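You operate a simulated robot arm through the tools that you are given. There is no shell and no other tool. Be economical: measure what you need, move in short steps, check, and stop when the job is done.

You run a simulated two-armed robot. Do the job below in one go: nothing can be reset, and whatever is moved stays where it is left.

Task
Fetch the yellow filter and set it on the shelf of the parts bench. Fetch the cup and stand it on top of the orange lens. Open the blue drawer, take the bolt on the top of the parts bench and put it away in the inside of the blue drawer, then shut the drawer. Fetch the test stick from the top of the parts bench and set it on the folded cover. Hold the blue tub on the top of the pouch bench steady with one hand and put the pin from the top of the pouch bench in it with the other. Put the wrap card marked "57" from the top of the pouch bench on the top shelf of the jar rack and the wrap card marked "26" on top of the white order card there. Take the blue clip box from the top of the pouch bench and put it on the roller bed. Put the hand brush on the top shelf of the jar rack. Shut the dust drawer. Put the grease cup that says "72" from the top of the green sack stack on the bench before the spill and the grease cup marked "27" in the inside of the spill tub. The order is free. Set down upright: yellow filter, cup, clip box, grease cup.

The check looks at the end state, three seconds after you hand in, the way a careful person would. Anything else that was tipped, shoved, dropped, spilled or broken makes it a failure. A push-on lid holds only when it is set on centred and level and pressed home; a screw cap is set on level and turned clockwise until tight.

Robot
Two 7-joint arms with three-finger grippers on one trunk, on a base that drives. Base frame: it is fixed to the floor where the robot stands at the start and does not move with it; the origin is under the middle of the robot, x ahead of it, y to its left, z up. Units: mm, degrees, N and s.
The left shoulder is at the start at [70, 146, 1162], the right one opposite. With the tool pointing down near the work surface each hand reaches from about 260 to 680 mm from the robot's upright axis, wherever it stands, measured 20 degrees to its own side. Places, roughly: bench before the spill (16x42 cm) [4000, 6660, 800]; blue drawer [-1200, 4900, 700]; blue tub (13x13x15 cm) [600, -2200, 900]; bolt (3x2x5 cm) [700, 0, 800]; clip box [750, -1500, 750]; cup (6x6x8 cm) [700, -100, 800]; dust drawer [3500, -900, 700]; folded cover (24x30x3 cm) [600, -300, 800]; grease cup [4250, 5500, 750]; hand brush (12x5x8 cm) [500, -700, 800]; inside of the blue drawer [-1300, 4900, 700]; inside of the spill tub (18x24 cm) [4000, 6320, 800]; orange lens (7x7x6 cm) [500, 0, 800]; order card [750, -1750, 750]; pin [500, -2000, 750]; roller bed (21x15 cm) [3680, -2400, 820]; shelf of the parts bench [700, -400, 200]; test stick [750, 250, 750]; top shelf of the jar rack (38x24 cm) [3800, 880, 1400]; wrap card [500, -1750, 750]; yellow filter (6x6x9 cm) [500, -100, 800]. Payload 2.2 kg a hand.
The TCP of each hand is the grasp point between the finger pads, 28 mm short of the fingertips. In the tool frame z runs along the fingers and y along their closing line. The gripper opens to 102 mm. The gripper's body begins 71 mm behind the TCP.
Orientation is that of the tool frame in the base frame, as [roll, pitch, yaw] about the fixed x, y, z axes, in that order (R = Rz(yaw) Ry(pitch) Rx(roll)). With the fingers straight down and closing along the base's y, the tool's x points along the base's -x, its y along +y and its z along -z.

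Tools
- The arms move only by the tool nudge_tool. It takes "left_moves", "right_moves" or both (then of equal length, played together; a hand with none holds still); each is a list of rows, each a list of 7 numbers: the shift along the tool's x, y, z in mm, then the turn, a rotation vector about the tool's x, y, z in degrees, then the gripper command, from -1 (shut) to 1 (fully open), values between in proportion. In form: [[tx, ty, tz, ax, ay, az, hand], ...]. A call has 1 to 12 rows; each row shifts and turns the commanded pose from where the row before left it, along the tool's axes as they then stand. Rows are played at 5 a second. More than 50 mm and 8.6 degrees between two rows, or a gripper value outside its range, and nothing of the call is played. A pose out of reach is approached as far as the arm can. The call stops where the force on the tool passes 40 N (or 10 N more than at its start, if that is more) or the arm is blocked; 0.2 s more then pass. The fingers move at their own pace and stop on an object; they squeeze with about 23 N. The grip force told is the motor's: it shows also when the fingers shut on nothing. Time passes only in rows, and 0.2 s behind the last, so rows that do not move let the fingers close. The reply holds the time, the measured pose of the TCP, the force on the tool along the base axes, the opening and the grip force, in the units named above and with some noise, with the torque about the TCP (base axes, N m) and any sound that the robot's microphone picked up.
- Cameras (640 x 400 px; columns grow to the right, rows downward): "scene" is now at [132.4, -18.1, 1384.4]; the picture's right is [-0.22, -0.98, 0.00], its down [-0.62, 0.14, -0.77] and it looks along [0.75, -0.17, -0.63] (base axes); focal length 264 px, centre (320, 200). "left" rides on the left gripper at [72, 38, -86] in its tool frame; the picture's right is [-0.46, 0.89, 0.00], its down [-0.60, -0.32, -0.73] and it looks along [-0.65, -0.34, 0.68] (tool axes); focal length 256 px, centre (320, 200). "right" rides on the right gripper at [69, 44, -86] in its tool frame; the picture's right is [-0.53, 0.85, 0.00], its down [-0.58, -0.36, -0.73] and it looks along [-0.62, -0.39, 0.68] (tool axes); focal length 256 px, centre (320, 200). There is no depth. A picture from a camera that has moved, and an enlarged one, comes with that camera's place and axes in the base frame and with its lens.
- camera(camera): a new picture of that camera. The clock stands still meanwhile.
- slide_trunk(by): slides the trunk up (or, below 0, down) by that many mm; the arms and the scene camera ride with it, the base frame stays. It gives what a move gives, with no picture.
- base_move(legs): drives the robot by 1 to 6 legs, each [ahead, left, turn to the left] in mm, mm and degrees, along the robot's own axes; the way and the turn of a leg run together, so that a leg with both is an arc; at most 1500 mm and 180 degrees a leg. The arms and the cameras ride along, it lands a little off, and it stops where it bumps. It gives what a move gives.
- aim_head(pan, tilt): turns the head with the scene camera to pan (to the left, within 86 degrees either way) and tilt (down, from -29 to 69), counted from straight ahead of the robot. It gives what a move gives.
- close_up(camera, box): a new picture of the part [left, top, right, bottom] of that camera's present view, enlarged. The clock stands still meanwhile.
- job_done(): hands the job in; it is judged then, once.

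Go step by step. Nothing tells you exact positions but the pictures and the camera data: compare them with the known pose of the tool, close in by small moves and look again before you grip or let go. The budget is 577 turns and 370 pictures, counting those below and the enlarged ones. Unless the task says otherwise, let go and move clear before handing in.

The tools are called after "Request:" by a JSON object that holds its "method" and its "body". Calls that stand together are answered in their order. nudge_tool: Moves the arms, as the interface text tells. Its arguments: {"type":"object","properties":{"left_moves":{"type":"array"},"right_moves":{"type":"array"}},"required":[]} The other tools are called the same way: slide_trunk (by) slides the trunk up or down; base_move (legs) drives the base; aim_head (pan, tilt) turns the head that bears the scene camera; camera (camera) takes a picture; close_up (camera, box) takes an enlarged picture of a part of a camera's view; job_done () hands the job in.

At the start:

```text
time_s: 0.0
left_tcp_pos: [475.8, 42.4, 1143.1]
left_tcp_rot: [179.9, 0.0, -179.9]
left_force: [-0.5, -0.2, -0.9]
left_ft_torque: [-0.01, -0.02, 0.03]
left_width: 102.0
left_gripper_force: 0.0
right_tcp_pos: [330.1, -344.3, 1064.2]
right_tcp_rot: [180.0, 0.0, -179.9]
right_force: [0.7, 0.5, -0.2]
right_ft_torque: [0.02, 0.0, -0.04]
right_width: 102.0
right_gripper_force: 0.1
trunk travel left (down, up): [-700.0, 240.0]
robot x, y, heading: [-0.4, -4.8, -0.2]
head pan, tilt: [-12.8, 39.3]
```

scene: 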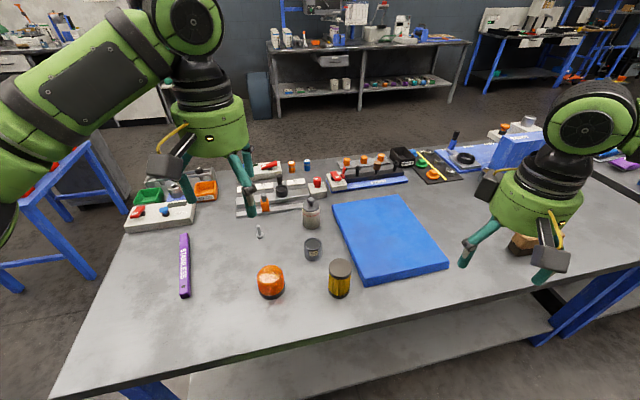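
right: 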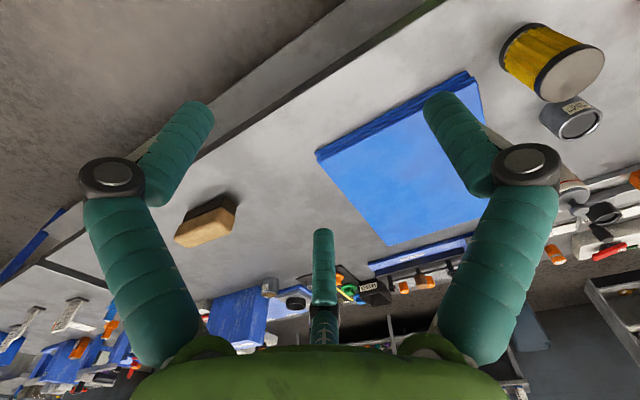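
left: 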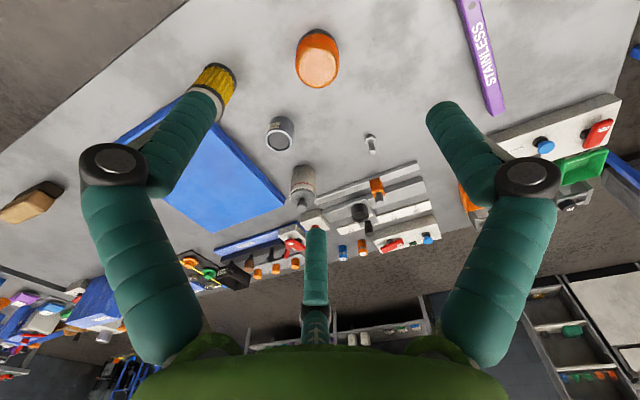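

I see the parts bench with the purple stick, bolt, cup, orange lens, yellow filter, blue cover and the brush. First I look closer at the objects and at the gripper.

Request:
{"method": "close_up", "body": {"camera": "scene", "box": [140, 170, 380, 320]}}

Request:
{"method": "close_up", "body": {"camera": "scene", "box": [420, 130, 640, 290]}}

```text
2.67 times, centred on (260, 245) of scene
camera zoom: at [132.4, -18.1, 1384.4], right [-0.22, -0.98, 0.0], down [-0.62, 0.14, -0.77], along [0.75, -0.17, -0.63], focal length 704 px, centre (480, 80)
```

zoom: 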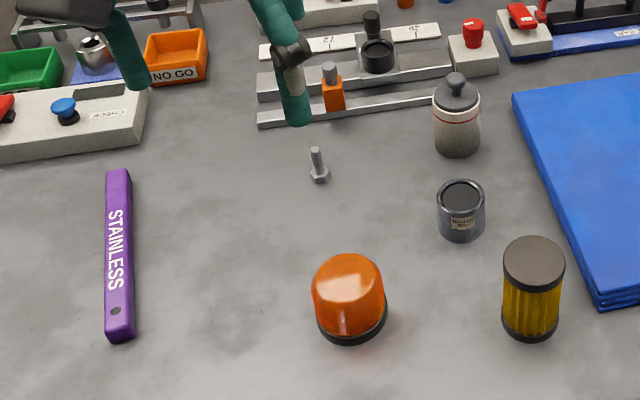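

```text
2.50 times, centred on (530, 210) of scene
camera zoom: at [132.4, -18.1, 1384.4], right [-0.22, -0.98, 0.0], down [-0.62, 0.14, -0.77], along [0.75, -0.17, -0.63], focal length 660 px, centre (-205, 175)
```

zoom: 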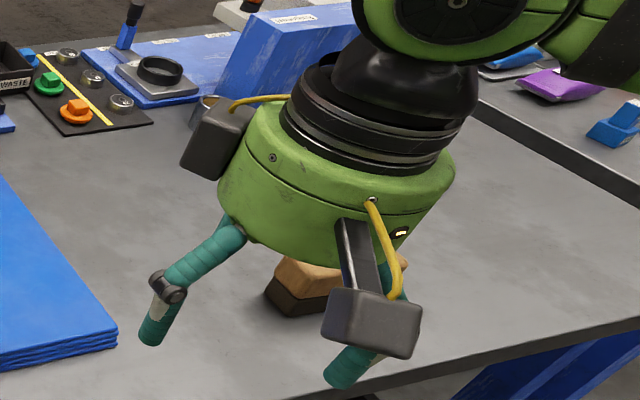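

The bolt stands upright near [715,35], the cup near [605,-106], the lens near [517,20] and the filter near [483,-149]. I move the left hand above the cup and look from there.

Request:
{"method": "nudge_tool", "body": {"left_moves": [[-20.7, -24.7, 35.5, 0, 0, 0, 1], [-20.7, -24.7, 35.5, 0, 0, 0, 1], [-20.7, -24.7, 35.5, 0, 0, 0, 1], [-20.7, -24.7, 35.5, 0, 0, 0, 1], [-20.7, -24.7, 35.5, 0, 0, 0, 1], [-20.7, -24.7, 35.5, 0, 0, 0, 1]]}}

Request:
{"method": "camera", "body": {"camera": "left"}}

Request:
{"method": "camera", "body": {"camera": "scene"}}

```text
time_s: 1.4
left_tcp_pos: [573.5, -74.7, 934.8]
left_tcp_rot: [-179.9, 0.0, 180.0]
left_force: [-0.3, 0.0, -0.2]
left_ft_torque: [0.0, -0.01, 0.0]
left_width: 102.1
left_gripper_force: 0.0
left hand out of reach, approached as far as the arm can: row 5, 6
right_tcp_pos: [329.9, -343.2, 1063.4]
right_tcp_rot: [-179.9, -0.1, -179.9]
right_force: [0.1, 0.4, -0.5]
right_ft_torque: [-0.04, 0.02, 0.0]
right_width: 102.2
right_gripper_force: 0.1
trunk travel left (down, up): [-700.0, 240.0]
robot x, y, heading: [-0.5, 0.6, -0.1]
head pan, tilt: [-12.8, 39.3]
```

```text
364 pictures are left
camera left: at [501.8, -37.7, 1018.9], right [0.46, 0.89, 0.0], down [0.6, -0.32, 0.73], along [0.65, -0.34, -0.68], focal length 256 px, centre (320, 200)
```

left: 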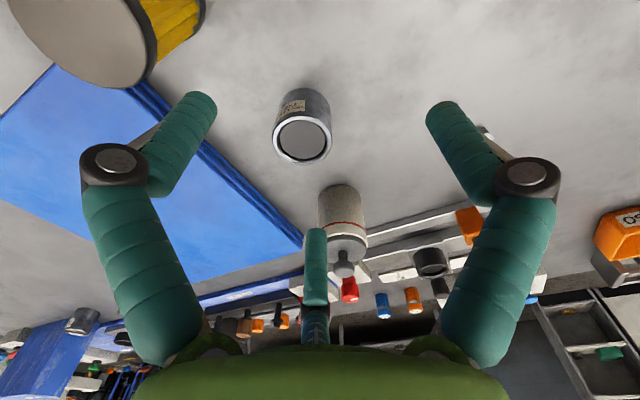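

```text
363 pictures are left
camera scene: at [133.6, -15.7, 1384.3], right [-0.22, -0.98, 0.0], down [-0.62, 0.14, -0.77], along [0.75, -0.17, -0.63], focal length 264 px, centre (320, 200)
```

scene: 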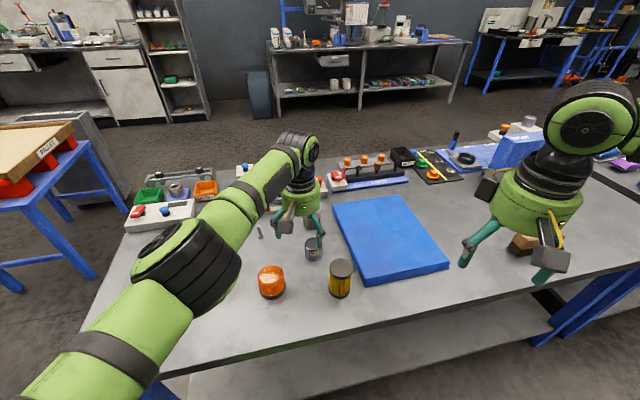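

The left arm is at its reach limit here. I look down at the robot's base to see how far I can drive forward.

Request:
{"method": "aim_head", "body": {"pan": 0, "tilt": 69}}

Request:
{"method": "camera", "body": {"camera": "scene"}}

```text
time_s: 2.3
left_tcp_pos: [572.7, -77.4, 933.7]
left_tcp_rot: [180.0, 0.0, -179.9]
left_force: [0.3, 0.9, -1.0]
left_ft_torque: [0.01, 0.01, 0.0]
left_width: 102.0
left_gripper_force: 0.1
right_tcp_pos: [329.2, -345.3, 1063.5]
right_tcp_rot: [180.0, 0.1, -179.9]
right_force: [0.7, 0.3, 0.1]
right_ft_torque: [-0.02, -0.04, -0.01]
right_width: 102.3
right_gripper_force: 0.2
trunk travel left (down, up): [-700.0, 240.0]
robot x, y, heading: [-1.3, -1.7, 0.2]
head pan, tilt: [0.0, 68.8]
```

```text
362 pictures are left
camera scene: at [104.9, 0.6, 1347.3], right [0.0, -1.0, 0.0], down [-0.93, 0.0, -0.36], along [0.36, 0.0, -0.93], focal length 264 px, centre (320, 200)
```

scene: 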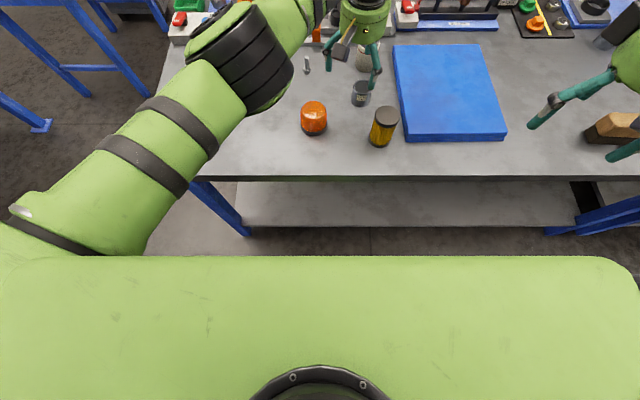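

The bench's front edge is at about x=388, with free floor before it. I lift the left hand and drive 100 mm ahead.

Request:
{"method": "nudge_tool", "body": {"left_moves": [[20, 20, -40, 0, 0, 0, 1], [20, 20, -40, 0, 0, 0, 1], [20, 20, -40, 0, 0, 0, 1]]}}

Request:
{"method": "base_move", "body": {"legs": [[100, 0, 0]]}}

Request:
{"method": "camera", "body": {"camera": "scene"}}

```text
time_s: 3.1
left_tcp_pos: [512.2, -14.6, 1054.7]
left_tcp_rot: [180.0, -0.2, -179.7]
left_force: [-1.2, 0.6, 0.7]
left_ft_torque: [0.02, 0.01, -0.01]
left_width: 102.1
left_gripper_force: 0.0
right_tcp_pos: [328.6, -344.2, 1064.2]
right_tcp_rot: [-180.0, 0.1, -179.8]
right_force: [0.2, -0.1, 0.3]
right_ft_torque: [0.0, -0.01, 0.01]
right_width: 102.3
right_gripper_force: 0.0
trunk travel left (down, up): [-700.0, 240.0]
robot x, y, heading: [1.6, -0.6, -0.1]
head pan, tilt: [0.0, 68.8]
```

```text
time_s: 4.3
left_tcp_pos: [610.5, -17.9, 1054.3]
left_tcp_rot: [-180.0, 0.0, 180.0]
left_force: [-0.7, 0.7, 0.4]
left_ft_torque: [-0.03, 0.01, 0.0]
left_width: 102.1
left_gripper_force: 0.0
right_tcp_pos: [428.6, -345.3, 1064.3]
right_tcp_rot: [180.0, 0.1, -179.9]
right_force: [0.7, 0.7, 1.0]
right_ft_torque: [0.01, 0.04, -0.01]
right_width: 101.9
right_gripper_force: 0.2
trunk travel left (down, up): [-700.0, 240.0]
robot x, y, heading: [97.6, 1.7, -0.1]
head pan, tilt: [0.0, 68.8]
```

```text
361 pictures are left
camera scene: at [203.1, 1.0, 1347.4], right [0.0, -1.0, 0.0], down [-0.93, 0.0, -0.36], along [0.36, 0.0, -0.93], focal length 264 px, centre (320, 200)
```

scene: 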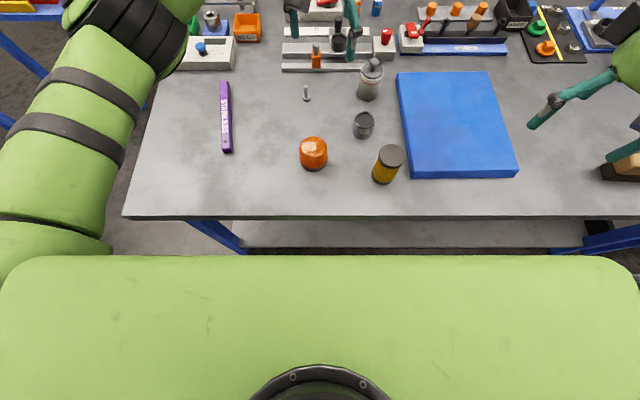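

I'm closer now and the bench is seen from above. I touch a free patch of the bench with the left fingertips to measure its height.

Request:
{"method": "nudge_tool", "body": {"left_moves": [[8.3, 24.7, 32.3, 0, 0, 0, -1], [8.3, 24.7, 32.3, 0, 0, 0, -1], [8.3, 24.7, 32.3, 0, 0, 0, -1], [8.3, 24.7, 32.3, 0, 0, 0, -1], [8.3, 24.7, 32.3, 0, 0, 0, -1], [8.3, 24.7, 32.3, 0, 0, 0, -1], [0, 0, 10, 0, 0, 0, -1], [0, 0, 10, 0, 0, 0, -1], [0, 0, 5, 0, 0, 0, -1], [0, 0, 5, 0, 0, 0, -1], [0, 0, 5, 0, 0, 0, -1], [0, 0, 5, 0, 0, 0, -1]]}}

Request:
{"method": "camera", "body": {"camera": "left"}}

```text
time_s: 6.9
left_tcp_pos: [562.5, 129.8, 824.9]
left_tcp_rot: [-179.9, 0.6, -179.9]
left_force: [-0.4, 3.8, 27.1]
left_ft_torque: [-0.02, 0.31, -0.12]
left_width: 1.9
left_gripper_force: 31.9
right_tcp_pos: [425.6, -344.5, 1065.0]
right_tcp_rot: [180.0, 0.2, -179.9]
right_force: [-0.2, -0.8, 0.2]
right_ft_torque: [0.02, -0.02, 0.01]
right_width: 102.0
right_gripper_force: 0.1
trunk travel left (down, up): [-700.0, 240.0]
robot x, y, heading: [97.7, -2.3, -0.2]
head pan, tilt: [0.0, 68.8]
```

```text
360 pictures are left
camera left: at [490.3, 167.5, 910.3], right [0.46, 0.89, 0.0], down [0.6, -0.31, 0.74], along [0.65, -0.34, -0.67], focal length 256 px, centre (320, 200)
```

left: 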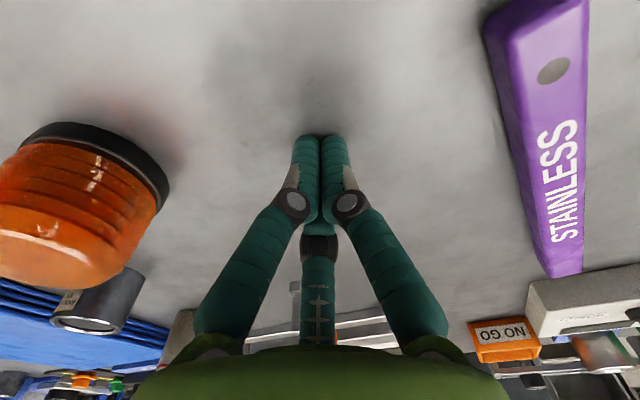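

Contact at TCP z≈825 puts the bench top at z≈798. The test stick runs from [545,225] to [750,257], so I place the left hand above its middle, turned to match it.

Request:
{"method": "nudge_tool", "body": {"left_moves": [[0, 0, -40, 0, 0, 0, -1], [0, 0, -30, 0, 0, 0, 0], [-21.4, 27.8, 0, 0, 0, 0, 0.3], [-21.4, 27.8, 0, 0, 0, 0, 0.3], [-21.4, 27.8, 0, 0, 0, 0, 0.3], [-21.4, 27.8, 0, 0, 0, 0, 0.3], [0, 0, 0, 0, 0, -4.4, 0.3], [0, 0, 0, 0, 0, -4.4, 0.3], [0, 0, 0, 0, 0, 0, 0.3]]}}

Request:
{"method": "camera", "body": {"camera": "left"}}

```text
time_s: 8.9
left_tcp_pos: [648.7, 241.4, 890.8]
left_tcp_rot: [180.0, -0.1, -171.1]
left_force: [0.4, 0.7, -0.2]
left_ft_torque: [0.03, 0.0, 0.02]
left_width: 66.5
left_gripper_force: 0.1
right_tcp_pos: [428.6, -345.2, 1062.8]
right_tcp_rot: [-179.9, 0.0, -179.9]
right_force: [0.5, -0.5, -0.9]
right_ft_torque: [-0.02, 0.0, 0.02]
right_width: 102.1
right_gripper_force: 0.0
trunk travel left (down, up): [-700.0, 240.0]
robot x, y, heading: [97.4, 2.3, 0.0]
head pan, tilt: [0.0, 68.8]
```

```text
359 pictures are left
camera left: at [572.3, 267.3, 975.9], right [0.32, 0.95, 0.0], down [0.65, -0.22, 0.73], along [0.69, -0.24, -0.68], focal length 256 px, centre (320, 200)
```

left: 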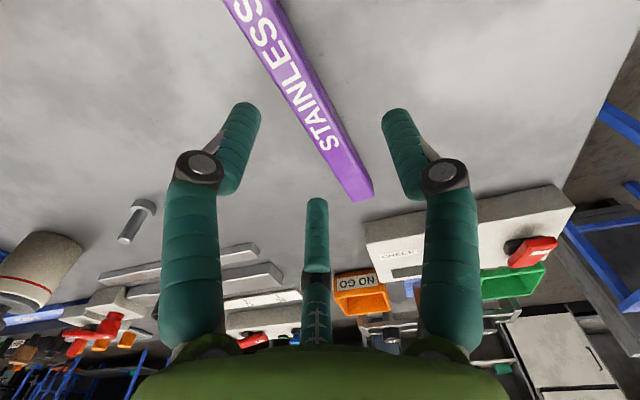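

The stick's centre line passes [648,230] at about 9°, so I shift 11 mm, go down and grip.

Request:
{"method": "nudge_tool", "body": {"left_moves": [[0, -11, 20, 0, 0, 0, 0.3], [0, 0, 20, 0, 0, 0, 0.3], [0, 0, 13, 0, 0, 0, 0.3], [0, 0, 7, 0, 0, 0, 0.3], [0, 0, 0, 0, 0, 0, -1], [0, 0, 0, 0, 0, 0, -1], [0, 0, 0, 0, 0, 0, -1]]}}

Request:
{"method": "camera", "body": {"camera": "left"}}

```text
time_s: 10.5
left_tcp_pos: [650.0, 230.9, 830.6]
left_tcp_rot: [-179.9, 0.0, -171.2]
left_force: [1.2, 0.5, 2.2]
left_ft_torque: [0.07, -0.08, 0.03]
left_width: 32.6
left_gripper_force: 23.1
right_tcp_pos: [427.7, -344.2, 1063.0]
right_tcp_rot: [-180.0, -0.1, -179.9]
right_force: [0.6, -0.1, -0.6]
right_ft_torque: [-0.03, -0.01, 0.02]
right_width: 102.0
right_gripper_force: 0.1
trunk travel left (down, up): [-700.0, 240.0]
robot x, y, heading: [100.7, -0.2, 0.1]
head pan, tilt: [0.0, 68.8]
```

```text
358 pictures are left
camera left: at [573.8, 256.0, 916.0], right [0.32, 0.95, 0.0], down [0.65, -0.22, 0.73], along [0.69, -0.24, -0.68], focal length 256 px, centre (320, 200)
```

left: 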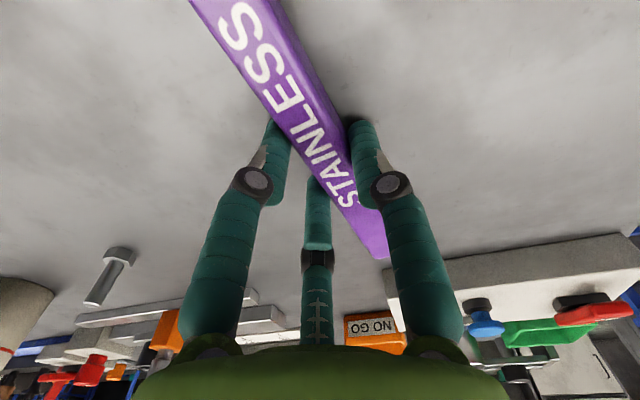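

The stick is held. I lift it and bring the right hand above the cup at the same time.

Request:
{"method": "nudge_tool", "body": {"left_moves": [[0, 0, -30, 0, 0, 0, -1], [0, 0, -30, 0, 0, 0, -1], [0, 0, -30, 0, 0, 0, -1], [0, 0, -30, 0, 0, 0, -1], [0, 0, -30, 0, 0, 0, -1], [0, 0, 0, 0, 0, 0, -1], [0, 0, 0, 0, 0, 0, -1]], "right_moves": [[-25, 33.9, 19, 0, 0, 0, 1], [-25, 33.9, 19, 0, 0, 0, 1], [-25, 33.9, 19, 0, 0, 0, 1], [-25, 33.9, 19, 0, 0, 0, 1], [-25, 33.9, 19, 0, 0, 0, 1], [-25, 33.9, 19, 0, 0, 0, 1], [-25, 33.9, 19, 0, 0, 0, 1]]}}

Request:
{"method": "camera", "body": {"camera": "right"}}

Request:
{"method": "camera", "body": {"camera": "scene"}}

```text
time_s: 12.1
left_tcp_pos: [648.7, 231.0, 981.4]
left_tcp_rot: [179.9, 0.0, -171.2]
left_force: [0.2, 0.3, 0.1]
left_ft_torque: [-0.01, -0.03, 0.02]
left_width: 32.3
left_gripper_force: 22.8
right_tcp_pos: [574.9, -144.8, 949.3]
right_tcp_rot: [180.0, 0.1, -180.0]
right_force: [0.6, -0.3, 1.3]
right_ft_torque: [-0.01, -0.03, 0.0]
right_width: 102.1
right_gripper_force: 0.0
right hand out of reach, approached as far as the arm can: row 6, 7
trunk travel left (down, up): [-700.0, 240.0]
robot x, y, heading: [96.3, 1.8, 0.0]
head pan, tilt: [0.0, 68.8]
```

```text
357 pictures are left
camera right: at [504.9, -100.3, 1036.4], right [0.53, 0.85, 0.0], down [0.58, -0.36, 0.73], along [0.62, -0.39, -0.68], focal length 256 px, centre (320, 200)
```

right: 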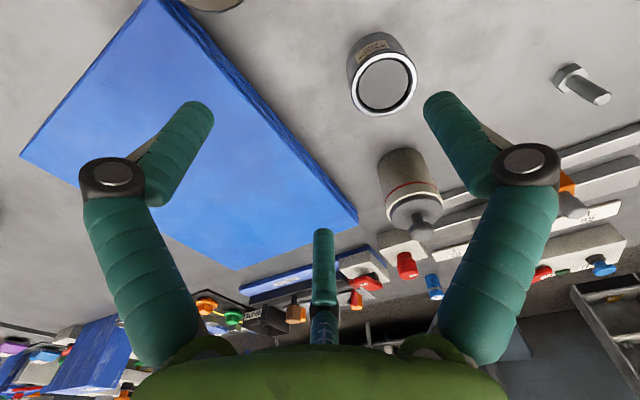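

```text
356 pictures are left
camera scene: at [203.1, 0.9, 1347.4], right [0.0, -1.0, 0.0], down [-0.93, 0.0, -0.36], along [0.36, 0.0, -0.93], focal length 264 px, centre (320, 200)
```

scene: 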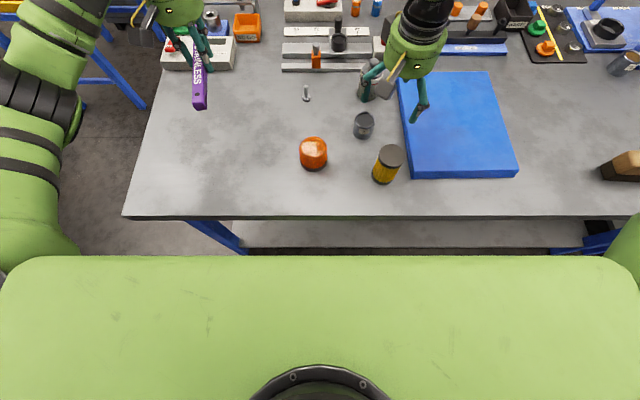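

The right arm stopped a bit short at [575,-145]. I try the remaining shift to see whether it is a real limit.

Request:
{"method": "nudge_tool", "body": {"right_moves": [[-10, 12, 0, 0, 0, 0, 1], [-10, 12, 0, 0, 0, 0, 1], [-8, 12, 0, 0, 0, 0, 1]]}}

```text
time_s: 12.9
left_tcp_pos: [650.2, 230.5, 981.1]
left_tcp_rot: [-180.0, -0.1, -171.2]
left_force: [0.0, -0.4, -1.0]
left_ft_torque: [-0.03, 0.0, -0.01]
left_width: 32.5
left_gripper_force: 23.1
right_tcp_pos: [576.3, -143.4, 956.8]
right_tcp_rot: [180.0, -0.1, -179.9]
right_force: [-0.1, -0.2, -0.6]
right_ft_torque: [0.0, 0.02, 0.02]
right_width: 102.0
right_gripper_force: 0.1
right hand out of reach, approached as far as the arm can: row 1, 2, 3
trunk travel left (down, up): [-700.0, 240.0]
robot x, y, heading: [96.7, 0.1, -0.2]
head pan, tilt: [0.0, 68.8]
```

It is a real limit in this posture. I retract the right hand and drive right, so that the left arm can set the stick on the cover and then take the cup.

Request:
{"method": "nudge_tool", "body": {"right_moves": [[30, -35, -20, 0, 0, 0, 1], [30, -35, -20, 0, 0, 0, 1], [30, -35, -20, 0, 0, 0, 1], [30, -35, -20, 0, 0, 0, 1]]}}

Request:
{"method": "base_move", "body": {"legs": [[0, -330, 0]]}}

Request:
{"method": "camera", "body": {"camera": "scene"}}

```text
refused: row 1 steps farther than a row can; nothing moved
```

```text
time_s: 15.1
left_tcp_pos: [650.9, -96.9, 980.4]
left_tcp_rot: [180.0, 0.0, -171.3]
left_force: [-0.4, 0.3, -1.8]
left_ft_torque: [0.0, -0.01, 0.01]
left_width: 32.8
left_gripper_force: 23.1
right_tcp_pos: [576.7, -471.1, 956.0]
right_tcp_rot: [-180.0, -0.1, 180.0]
right_force: [0.5, -0.3, -0.3]
right_ft_torque: [0.01, -0.03, 0.02]
right_width: 102.4
right_gripper_force: 0.1
trunk travel left (down, up): [-700.0, 240.0]
robot x, y, heading: [95.8, -328.3, -0.1]
head pan, tilt: [0.0, 68.8]
```

```text
355 pictures are left
camera scene: at [204.1, -324.7, 1347.3], right [0.0, -1.0, 0.0], down [-0.93, 0.0, -0.36], along [0.36, 0.0, -0.93], focal length 264 px, centre (320, 200)
```

scene: 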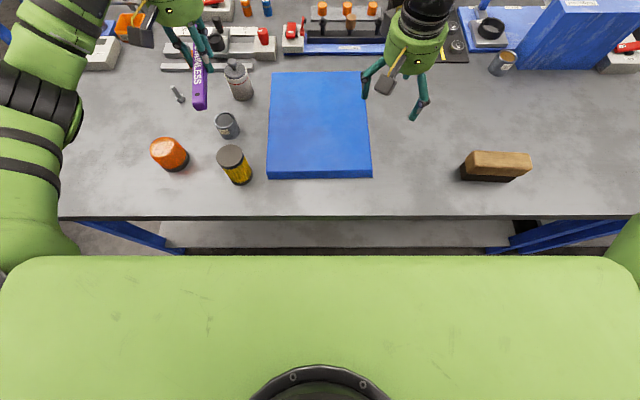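

The cover's middle is near [610,-320]. I carry the stick above it and move the right hand away.

Request:
{"method": "nudge_tool", "body": {"left_moves": [[0, 0, 0, 0, 0, 0, -1], [14.9, -42.8, 0, 0, 0, 0, -1], [14.9, -42.8, 0, 0, 0, 0, -1], [14.9, -42.8, 0, 0, 0, 0, -1], [14.9, -42.8, 0, 0, 0, 0, -1], [14.9, -42.8, 0, 0, 0, 0, -1]], "right_moves": [[25, -25, -25, 0, 0, 0, 1], [25, -25, -25, 0, 0, 0, 1], [25, -25, -25, 0, 0, 0, 1], [25, -25, 0, 0, 0, 0, 1], [0, 0, 0, 0, 0, 0, 1], [0, 0, 0, 0, 0, 0, 1]]}}

Request:
{"method": "camera", "body": {"camera": "left"}}

Request:
{"method": "camera", "body": {"camera": "scene"}}

```text
time_s: 16.5
left_tcp_pos: [608.9, -320.9, 980.1]
left_tcp_rot: [179.9, -0.1, -171.1]
left_force: [-0.6, 0.1, -1.2]
left_ft_torque: [0.05, -0.03, 0.03]
left_width: 32.3
left_gripper_force: 23.2
right_tcp_pos: [475.9, -571.8, 1030.5]
right_tcp_rot: [179.8, -0.1, 179.9]
right_force: [0.3, -0.5, 0.6]
right_ft_torque: [0.02, 0.03, -0.02]
right_width: 102.0
right_gripper_force: 0.0
trunk travel left (down, up): [-700.0, 240.0]
robot x, y, heading: [102.1, -324.0, 0.1]
head pan, tilt: [0.0, 68.8]
```

```text
354 pictures are left
camera left: at [532.8, -295.6, 1066.3], right [0.32, 0.95, 0.0], down [0.65, -0.22, 0.73], along [0.69, -0.24, -0.68], focal length 256 px, centre (320, 200)
```

left: 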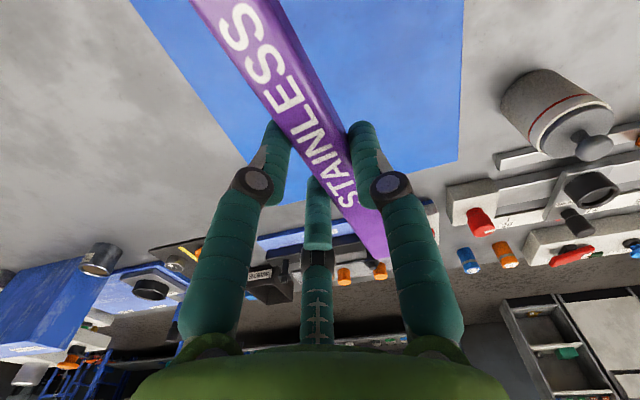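

```text
353 pictures are left
camera scene: at [203.7, -327.8, 1347.3], right [0.0, -1.0, 0.0], down [-0.93, 0.0, -0.36], along [0.36, 0.0, -0.93], focal length 264 px, centre (320, 200)
```

scene: 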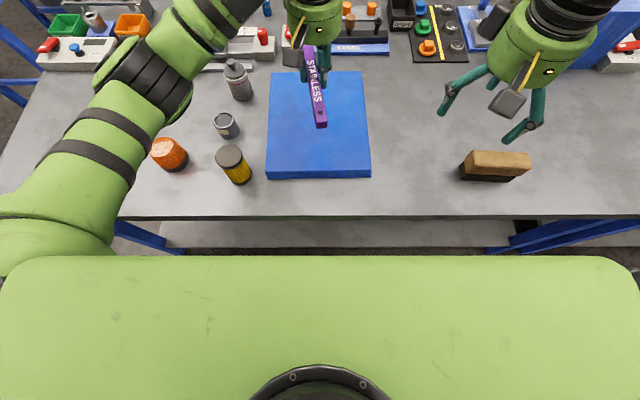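

The stick hangs over the cover. I lower it to just above the cover and then feel for contact.

Request:
{"method": "nudge_tool", "body": {"left_moves": [[0, 0, 30, 0, 0, 0, -1], [0, 0, 30, 0, 0, 0, -1], [0, 0, 30, 0, 0, 0, -1], [0, 0, 15, 0, 0, 0, -1], [0, 0, 5, 0, 0, 0, -1], [0, 0, 3, 0, 0, 0, -1], [0, 0, 3, 0, 0, 0, -1]]}}

Request:
{"method": "camera", "body": {"camera": "left"}}

```text
time_s: 18.1
left_tcp_pos: [609.1, -320.4, 862.9]
left_tcp_rot: [180.0, -0.1, -171.2]
left_force: [0.2, -0.8, -1.5]
left_ft_torque: [0.04, 0.01, 0.0]
left_width: 32.6
left_gripper_force: 23.3
right_tcp_pos: [475.9, -570.7, 1031.7]
right_tcp_rot: [179.8, 0.0, 179.8]
right_force: [-0.3, -0.3, -0.5]
right_ft_torque: [0.05, 0.02, 0.02]
right_width: 102.0
right_gripper_force: 0.1
trunk travel left (down, up): [-700.0, 240.0]
robot x, y, heading: [100.9, -323.7, -0.2]
head pan, tilt: [0.0, 68.8]
```

```text
352 pictures are left
camera left: at [532.9, -294.1, 949.9], right [0.32, 0.95, 0.0], down [0.65, -0.22, 0.73], along [0.69, -0.24, -0.68], focal length 256 px, centre (320, 200)
```

left: 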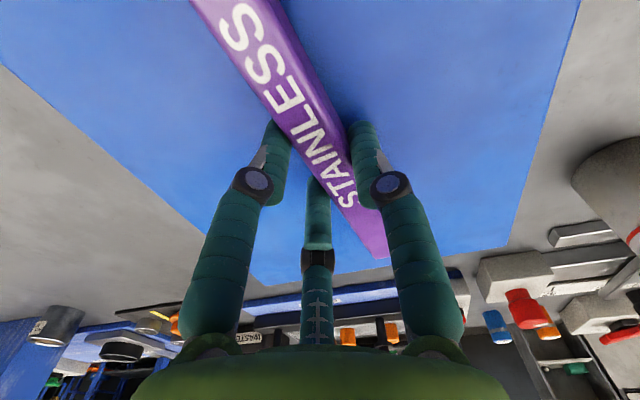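

Request:
{"method": "nudge_tool", "body": {"left_moves": [[0, 0, 2, 0, 0, 0, -1], [0, 0, 2, 0, 0, 0, -1], [0, 0, 2, 0, 0, 0, -1], [0, 0, 2, 0, 0, 0, -1]]}}

```text
time_s: 19.1
left_tcp_pos: [609.5, -319.1, 861.3]
left_tcp_rot: [-179.9, 0.3, -171.3]
left_force: [2.3, 0.7, 19.3]
left_ft_torque: [0.14, 0.58, -0.01]
left_width: 32.6
left_gripper_force: 22.8
right_tcp_pos: [474.7, -571.6, 1033.3]
right_tcp_rot: [179.9, 0.0, 180.0]
right_force: [-0.3, 0.3, -0.7]
right_ft_torque: [-0.01, 0.0, 0.01]
right_width: 102.0
right_gripper_force: 0.1
trunk travel left (down, up): [-700.0, 240.0]
robot x, y, heading: [101.9, -326.2, -0.2]
head pan, tilt: [0.0, 68.8]
```

The stick touches the cover. I let go, rise and move over to above the cup.

Request:
{"method": "nudge_tool", "body": {"left_moves": [[0, 0, -5, 0, 0, 0, -1], [0, 0, 0, 0, 0, 0, 0.4], [0, 0, 0, 0, 0, 0, 0.4], [0, 0, -30, 0, 0, 0, 0.4], [0, 0, -40, 0, 0, 0, 0.4], [0, 0, -40, 0, 0, 4.4, 1], [0, 0, 0, 0, 0, 4.4, 1], [1.2, 42.2, 0, 0, 0, 0, 1], [1.2, 42.2, 0, 0, 0, 0, 1], [1.2, 42.2, 0, 0, 0, 0, 1], [1.2, 42.2, 0, 0, 0, 0, 1], [1.2, 42.2, 0, 0, 0, 0, 1]]}}

Request:
{"method": "camera", "body": {"camera": "left"}}

Request:
{"method": "camera", "body": {"camera": "scene"}}

```text
time_s: 21.7
left_tcp_pos: [602.6, -108.3, 972.4]
left_tcp_rot: [-179.9, -0.1, 179.9]
left_force: [-0.4, -0.5, 0.4]
left_ft_torque: [0.0, -0.02, -0.01]
left_width: 101.8
left_gripper_force: 0.1
right_tcp_pos: [474.9, -569.3, 1032.2]
right_tcp_rot: [-179.9, 0.1, -180.0]
right_force: [-0.1, 0.8, 0.7]
right_ft_torque: [-0.01, 0.0, -0.01]
right_width: 102.1
right_gripper_force: 0.1
trunk travel left (down, up): [-700.0, 240.0]
robot x, y, heading: [97.7, -325.6, 0.1]
head pan, tilt: [0.0, 68.8]
```

```text
351 pictures are left
camera left: at [532.0, -70.6, 1057.6], right [0.47, 0.88, 0.0], down [0.6, -0.32, 0.73], along [0.65, -0.34, -0.68], focal length 256 px, centre (320, 200)
```

left: 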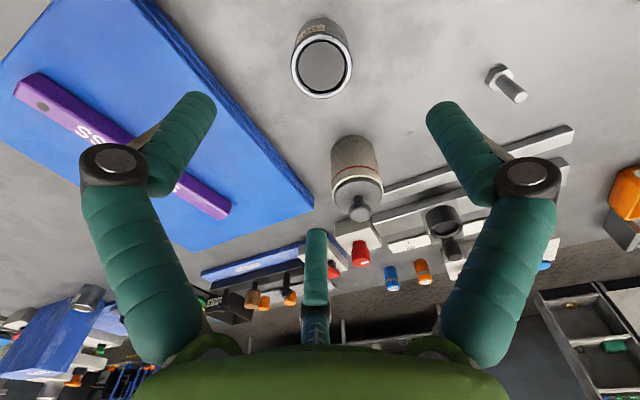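

```text
350 pictures are left
camera scene: at [203.4, -323.9, 1347.3], right [0.0, -1.0, 0.0], down [-0.93, 0.0, -0.36], along [0.36, 0.0, -0.93], focal length 264 px, centre (320, 200)
```

scene: 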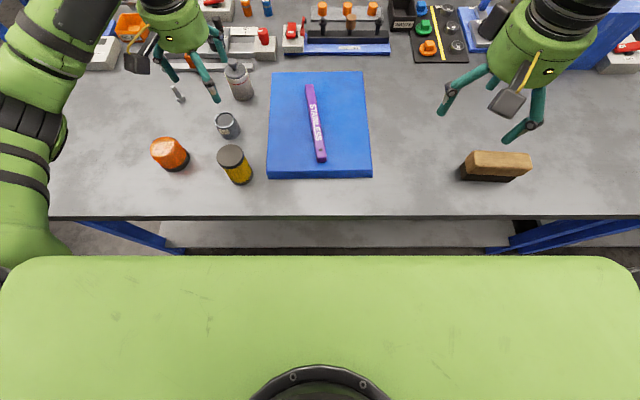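

The cup's rim is centred near [589,-98]. I shift over it, go down part way and check.

Request:
{"method": "nudge_tool", "body": {"left_moves": [[13, 10, 20, 0, 0, 0, 1], [0, 0, 40, 0, 0, 0, 1]]}}

Request:
{"method": "camera", "body": {"camera": "left"}}

```text
time_s: 22.3
left_tcp_pos: [592.2, -98.4, 910.8]
left_tcp_rot: [180.0, 0.1, 179.9]
left_force: [0.0, -0.6, -0.6]
left_ft_torque: [-0.02, -0.03, 0.0]
left_width: 102.1
left_gripper_force: 0.1
right_tcp_pos: [476.5, -571.1, 1030.5]
right_tcp_rot: [179.9, 0.0, 179.9]
right_force: [-0.5, -0.1, 0.0]
right_ft_torque: [-0.01, -0.01, 0.01]
right_width: 102.0
right_gripper_force: 0.0
trunk travel left (down, up): [-700.0, 240.0]
robot x, y, heading: [98.0, -327.9, -0.2]
head pan, tilt: [0.0, 68.8]
```

```text
349 pictures are left
camera left: at [520.3, -61.3, 996.8], right [0.47, 0.88, 0.0], down [0.6, -0.32, 0.73], along [0.65, -0.34, -0.68], focal length 256 px, centre (320, 200)
```

left: 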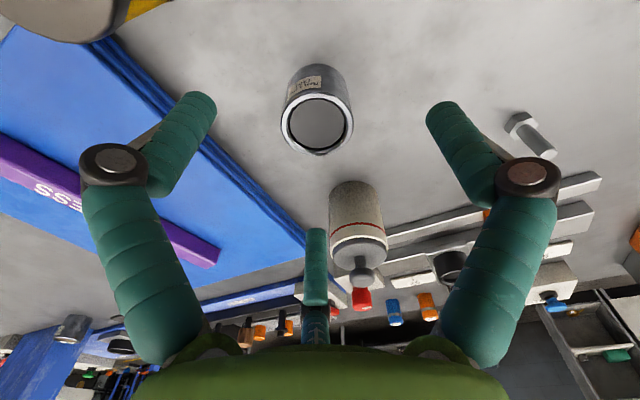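

The dark can measures only about 47 mm, while the cup should be 60×60×80 mm near [700,-100], so I'm not sure which object is the cup. I look at both closely.

Request:
{"method": "close_up", "body": {"camera": "left", "box": [260, 40, 420, 300]}}

Request:
{"method": "close_up", "body": {"camera": "scene", "box": [180, 50, 290, 150]}}

```text
1.54 times, centred on (340, 170) of left
camera zoom: at [520.3, -61.3, 996.8], right [0.47, 0.88, 0.0], down [0.6, -0.32, 0.73], along [0.65, -0.34, -0.68], focal length 394 px, centre (289, 246)
```

zoom: 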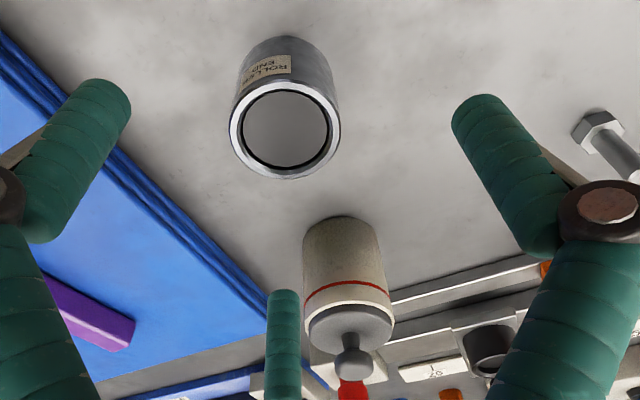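

```text
4.00 times, centred on (235, 100) of scene
camera zoom: at [204.8, -325.2, 1347.3], right [0.0, -1.0, 0.0], down [-0.93, 0.0, -0.36], along [0.36, 0.0, -0.93], focal length 1056 px, centre (660, 600)
```

zoom: 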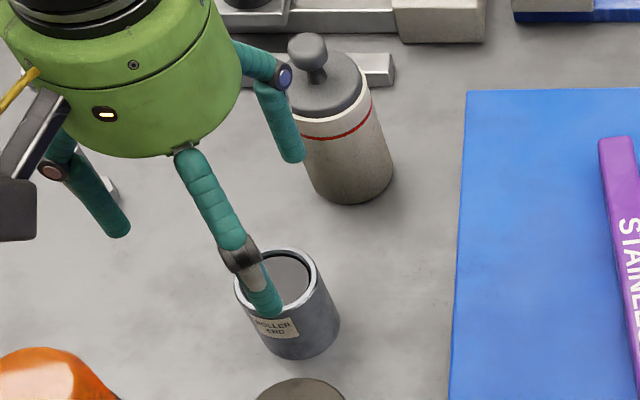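

The dark can is labelled "ROLLER END", so it's a decoy. The 60 mm lidded pot with the red line, near [716,-121], is the cup, and I move above it.

Request:
{"method": "nudge_tool", "body": {"left_moves": [[0, 0, -45, 0, 0, 0, 1], [-31, -6, -3, 0, 0, 0, 1], [-31, -6, 0, 0, 0, 0, 1], [-31, -6, 0, 0, 0, 0, 1], [-31, -5, 0, 0, 0, 0, 1]]}}

Request:
{"method": "camera", "body": {"camera": "left"}}

```text
time_s: 23.5
left_tcp_pos: [715.9, -122.9, 957.8]
left_tcp_rot: [179.9, -0.1, 179.9]
left_force: [0.8, 0.9, 0.5]
left_ft_torque: [-0.02, 0.04, 0.01]
left_width: 102.1
left_gripper_force: 0.1
right_tcp_pos: [476.7, -572.1, 1030.2]
right_tcp_rot: [179.9, 0.0, 179.9]
right_force: [0.1, -0.6, -0.3]
right_ft_torque: [0.03, 0.02, -0.01]
right_width: 102.1
right_gripper_force: 0.0
trunk travel left (down, up): [-700.0, 240.0]
robot x, y, heading: [98.5, -328.1, -0.4]
head pan, tilt: [0.0, 68.8]
```

```text
346 pictures are left
camera left: at [644.4, -85.9, 1045.1], right [0.47, 0.88, 0.0], down [0.6, -0.32, 0.73], along [0.65, -0.34, -0.68], focal length 256 px, centre (320, 200)
```

left: 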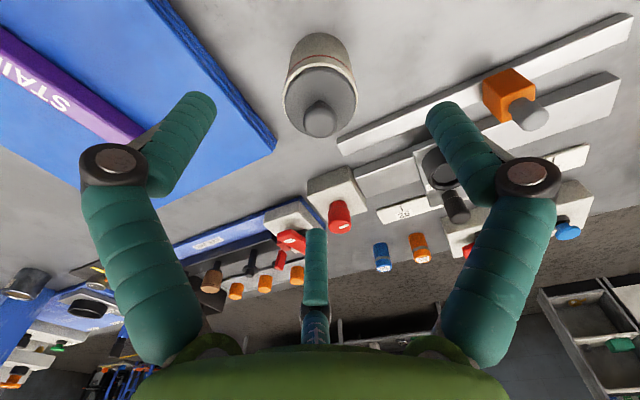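

The cup's axis is at about [726,-129], with its body between z 798 and 853. I shift, go down and grip it.

Request:
{"method": "nudge_tool", "body": {"left_moves": [[-10, -6, 20, 0, 0, 0, 1], [0, 0, 40, 0, 0, 0, 1], [0, 0, 30, 0, 0, 0, 1]]}}

Request:
{"method": "camera", "body": {"camera": "left"}}

```text
time_s: 24.3
left_tcp_pos: [725.2, -126.9, 867.5]
left_tcp_rot: [180.0, 0.0, 179.9]
left_force: [0.8, 0.1, 0.4]
left_ft_torque: [-0.02, 0.02, 0.03]
left_width: 101.7
left_gripper_force: 0.0
right_tcp_pos: [475.0, -570.3, 1031.3]
right_tcp_rot: [179.9, 0.1, 180.0]
right_force: [0.2, -1.4, -0.9]
right_ft_torque: [-0.02, 0.0, -0.02]
right_width: 102.1
right_gripper_force: 0.0
trunk travel left (down, up): [-700.0, 240.0]
robot x, y, heading: [97.8, -326.3, -0.4]
head pan, tilt: [0.0, 68.8]
```

```text
345 pictures are left
camera left: at [653.5, -90.3, 953.7], right [0.47, 0.88, 0.0], down [0.6, -0.32, 0.73], along [0.65, -0.34, -0.68], focal length 256 px, centre (320, 200)
```

left: 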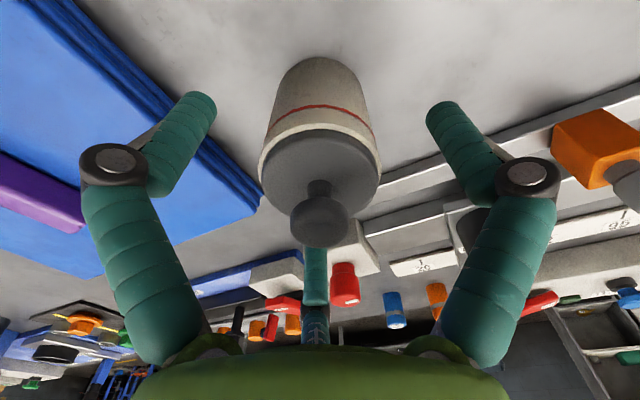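

Request:
{"method": "nudge_tool", "body": {"left_moves": [[0, 0, 20, 0, 0, 0, 1], [0, 0, 13, 0, 0, 0, 1], [0, 0, 0, 0, 0, 0, -1], [0, 0, 0, 0, 0, 0, -1], [0, 0, 0, 0, 0, 0, -1]]}}

Request:
{"method": "camera", "body": {"camera": "left"}}

```text
time_s: 25.5
left_tcp_pos: [725.6, -128.5, 836.5]
left_tcp_rot: [179.9, 0.1, 179.9]
left_force: [1.2, 1.1, 3.8]
left_ft_torque: [0.13, 0.06, -0.01]
left_width: 51.6
left_gripper_force: 23.2
right_tcp_pos: [475.0, -569.0, 1030.2]
right_tcp_rot: [179.9, 0.1, 179.9]
right_force: [-0.1, -0.6, -0.4]
right_ft_torque: [0.01, 0.06, -0.01]
right_width: 102.0
right_gripper_force: 0.0
trunk travel left (down, up): [-700.0, 240.0]
robot x, y, heading: [97.8, -324.0, -0.2]
head pan, tilt: [0.0, 68.8]
```

```text
344 pictures are left
camera left: at [652.9, -91.1, 922.0], right [0.47, 0.88, 0.0], down [0.6, -0.32, 0.73], along [0.65, -0.34, -0.68], focal length 256 px, centre (320, 200)
```

left: 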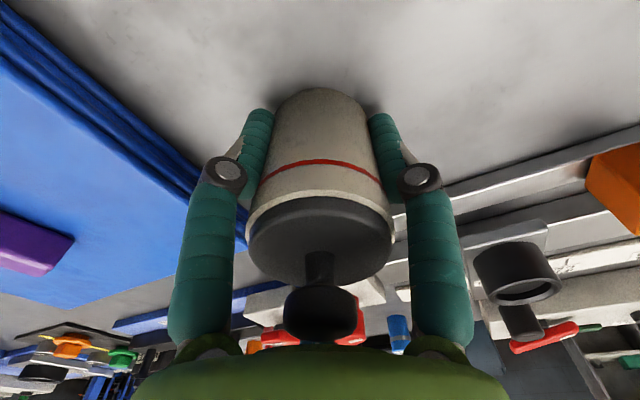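

The cup is held. I lift it, turn the head toward the lens and fix the lens's position before placing.

Request:
{"method": "nudge_tool", "body": {"left_moves": [[0, 0, -40, 0, 0, 0, -1], [0, 0, -45, 0, 0, 0, -1], [0, 0, -45, 0, 0, 0, -1], [40, 20, 0, 0, 0, 0, -1], [40, 20, 0, 0, 0, 0, -1]]}}

Request:
{"method": "aim_head", "body": {"pan": 35, "tilt": 50}}

Request:
{"method": "camera", "body": {"camera": "scene"}}

Request:
{"method": "camera", "body": {"camera": "left"}}

```text
time_s: 26.7
left_tcp_pos: [642.2, -87.1, 967.7]
left_tcp_rot: [180.0, -0.1, 179.9]
left_force: [-0.1, 0.4, -1.2]
left_ft_torque: [-0.02, -0.04, -0.03]
left_width: 50.5
left_gripper_force: 23.0
right_tcp_pos: [472.8, -568.9, 1033.3]
right_tcp_rot: [179.9, 0.1, 180.0]
right_force: [0.6, 0.3, 0.1]
right_ft_torque: [0.01, -0.01, -0.02]
right_width: 101.8
right_gripper_force: 0.0
trunk travel left (down, up): [-700.0, 240.0]
robot x, y, heading: [97.1, -327.1, -0.3]
head pan, tilt: [0.0, 68.8]
```

```text
time_s: 27.7
left_tcp_pos: [645.5, -88.1, 967.6]
left_tcp_rot: [180.0, 0.0, 179.9]
left_force: [0.2, -0.5, -1.9]
left_ft_torque: [0.0, -0.01, -0.02]
left_width: 50.8
left_gripper_force: 23.2
right_tcp_pos: [475.9, -570.3, 1032.3]
right_tcp_rot: [179.9, 0.0, 179.9]
right_force: [0.4, 0.8, 0.5]
right_ft_torque: [0.02, 0.01, -0.01]
right_width: 101.8
right_gripper_force: 0.1
trunk travel left (down, up): [-700.0, 240.0]
robot x, y, heading: [97.1, -328.7, -0.3]
head pan, tilt: [35.0, 50.0]
```

```text
343 pictures are left
camera scene: at [211.4, -281.1, 1369.2], right [0.57, -0.82, 0.0], down [-0.63, -0.44, -0.64], along [0.53, 0.37, -0.77], focal length 264 px, centre (320, 200)
```

scene: 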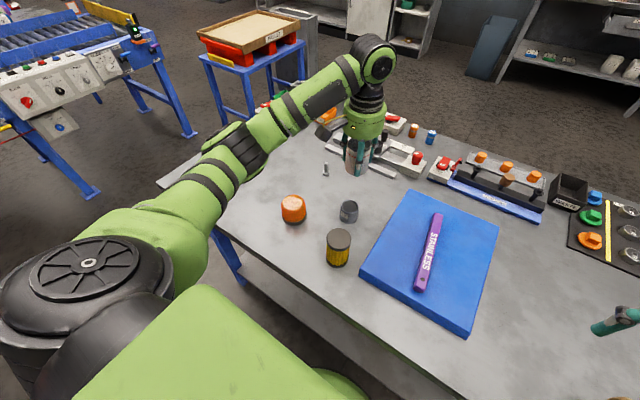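

```text
342 pictures are left
camera left: at [574.0, -50.6, 1052.7], right [0.47, 0.88, 0.0], down [0.6, -0.32, 0.73], along [0.65, -0.34, -0.68], focal length 256 px, centre (320, 200)
```

left: 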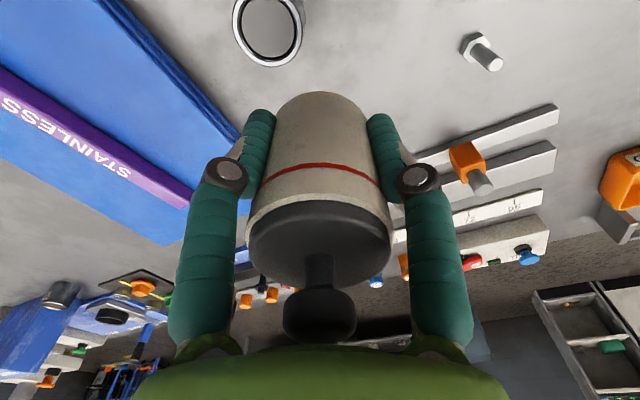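

Request:
{"method": "close_up", "body": {"camera": "scene", "box": [260, 170, 380, 280]}}

```text
3.64 times, centred on (320, 225) of scene
camera zoom: at [211.4, -281.1, 1369.2], right [0.57, -0.82, 0.0], down [-0.63, -0.44, -0.64], along [0.53, 0.37, -0.77], focal length 960 px, centre (320, 109)
```

zoom: 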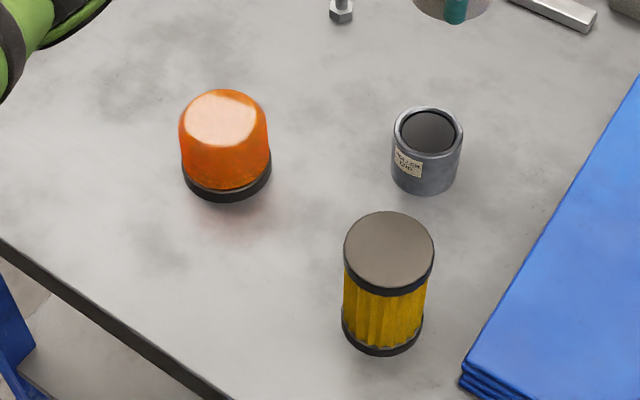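

Lens and filter now agree across views: lens axis [521,16.5] with its top near z 858, filter axis [479,-146]. I carry the cup above the lens and lower to about 10 mm above it.

Request:
{"method": "nudge_tool", "body": {"left_moves": [[31, 26.1, 0, 0, 0, 0, -1], [31, 26.1, 0, 0, 0, 0, -1], [31, 26.1, 0, 0, 0, 0, -1], [31, 26.1, 0, 0, 0, 0, -1], [0, 0, 30, 0, 0, 0, -1], [0, 0, 25, 0, 0, 0, -1]]}}

Request:
{"method": "camera", "body": {"camera": "left"}}

Request:
{"method": "close_up", "body": {"camera": "scene", "box": [230, 110, 390, 260]}}

```text
time_s: 29.1
left_tcp_pos: [520.3, 17.0, 911.2]
left_tcp_rot: [-179.9, -0.1, 179.8]
left_force: [-0.1, 0.6, -1.5]
left_ft_torque: [-0.01, -0.01, -0.02]
left_width: 50.4
left_gripper_force: 23.0
right_tcp_pos: [474.8, -570.7, 1032.2]
right_tcp_rot: [180.0, 0.0, 179.9]
right_force: [-0.9, 0.2, -0.2]
right_ft_torque: [0.0, 0.0, 0.0]
right_width: 102.0
right_gripper_force: 0.1
trunk travel left (down, up): [-700.0, 240.0]
robot x, y, heading: [98.9, -327.7, -0.0]
head pan, tilt: [35.0, 50.0]
```

```text
340 pictures are left
camera left: at [449.4, 54.7, 996.6], right [0.47, 0.88, 0.0], down [0.6, -0.32, 0.73], along [0.65, -0.34, -0.68], focal length 256 px, centre (320, 200)
```

left: 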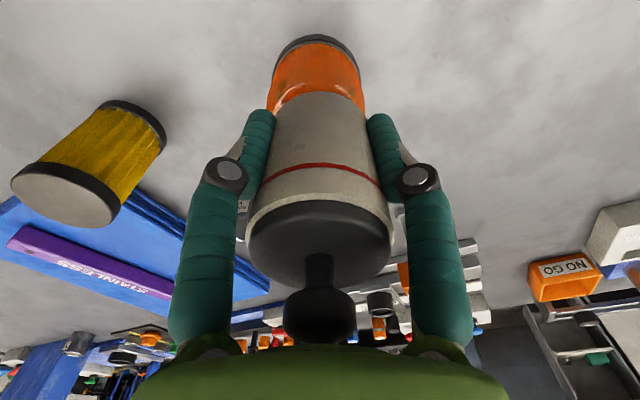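

```text
2.67 times, centred on (310, 185) of scene
camera zoom: at [211.6, -280.9, 1369.2], right [0.57, -0.82, 0.0], down [-0.63, -0.44, -0.64], along [0.53, 0.37, -0.77], focal length 704 px, centre (347, 240)
```

zoom: 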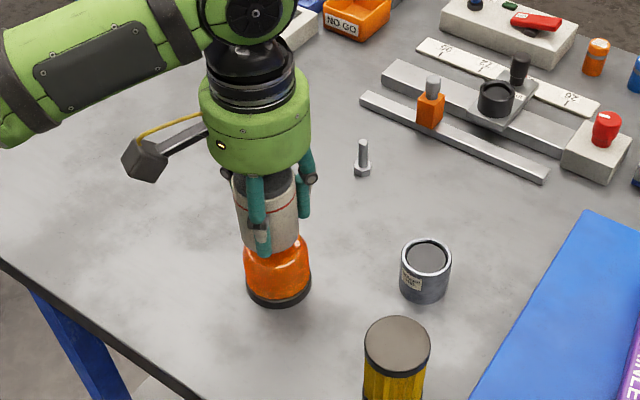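

Request:
{"method": "nudge_tool", "body": {"left_moves": [[1, -2, 5, 0, 0, 0, -1], [0, 0, 4, 0, 0, 0, -1], [0, 0, 3, 0, 0, 0, -1], [0, 0, 2, 0, 0, 0, -1], [0, 0, 2, 0, 0, 0, -1]]}}

Request:
{"method": "camera", "body": {"camera": "left"}}

```text
time_s: 30.3
left_tcp_pos: [520.4, 14.9, 895.0]
left_tcp_rot: [-180.0, 0.0, 179.9]
left_force: [0.2, -0.4, -2.4]
left_ft_torque: [0.01, 0.03, -0.01]
left_width: 50.7
left_gripper_force: 23.0
right_tcp_pos: [475.5, -571.2, 1031.2]
right_tcp_rot: [179.9, 0.0, 179.9]
right_force: [-0.5, 0.0, 0.3]
right_ft_torque: [0.03, -0.01, -0.02]
right_width: 102.0
right_gripper_force: 0.0
trunk travel left (down, up): [-700.0, 240.0]
robot x, y, heading: [101.5, -327.5, -0.4]
head pan, tilt: [35.0, 50.0]
```

```text
338 pictures are left
camera left: at [448.5, 52.1, 981.2], right [0.47, 0.88, 0.0], down [0.6, -0.32, 0.73], along [0.65, -0.34, -0.68], focal length 256 px, centre (320, 200)
```

left: 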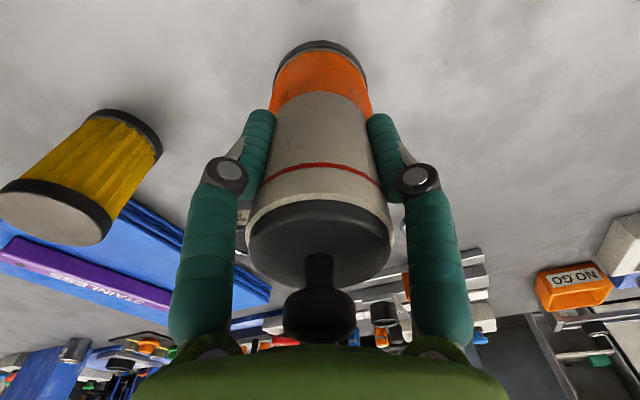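

Well centred now, but not touching yet. I continue down in small steps.

Request:
{"method": "nudge_tool", "body": {"left_moves": [[0, 0, 2, 0, 0, 0, -1], [0, 0, 2, 0, 0, 0, -1], [0, 0, 2, 0, 0, 0, -1], [0, 0, 2, 0, 0, 0, -1]]}}

```text
time_s: 31.3
left_tcp_pos: [519.7, 13.9, 888.7]
left_tcp_rot: [179.9, 0.3, -180.0]
left_force: [1.2, 3.0, 18.7]
left_ft_torque: [0.09, -0.03, -0.03]
left_width: 51.1
left_gripper_force: 22.6
right_tcp_pos: [474.5, -571.0, 1031.6]
right_tcp_rot: [179.8, 0.1, 179.9]
right_force: [0.4, -0.1, 0.2]
right_ft_torque: [0.01, 0.03, -0.01]
right_width: 101.8
right_gripper_force: 0.1
trunk travel left (down, up): [-700.0, 240.0]
robot x, y, heading: [96.6, -325.3, 0.1]
head pan, tilt: [35.0, 50.0]
```

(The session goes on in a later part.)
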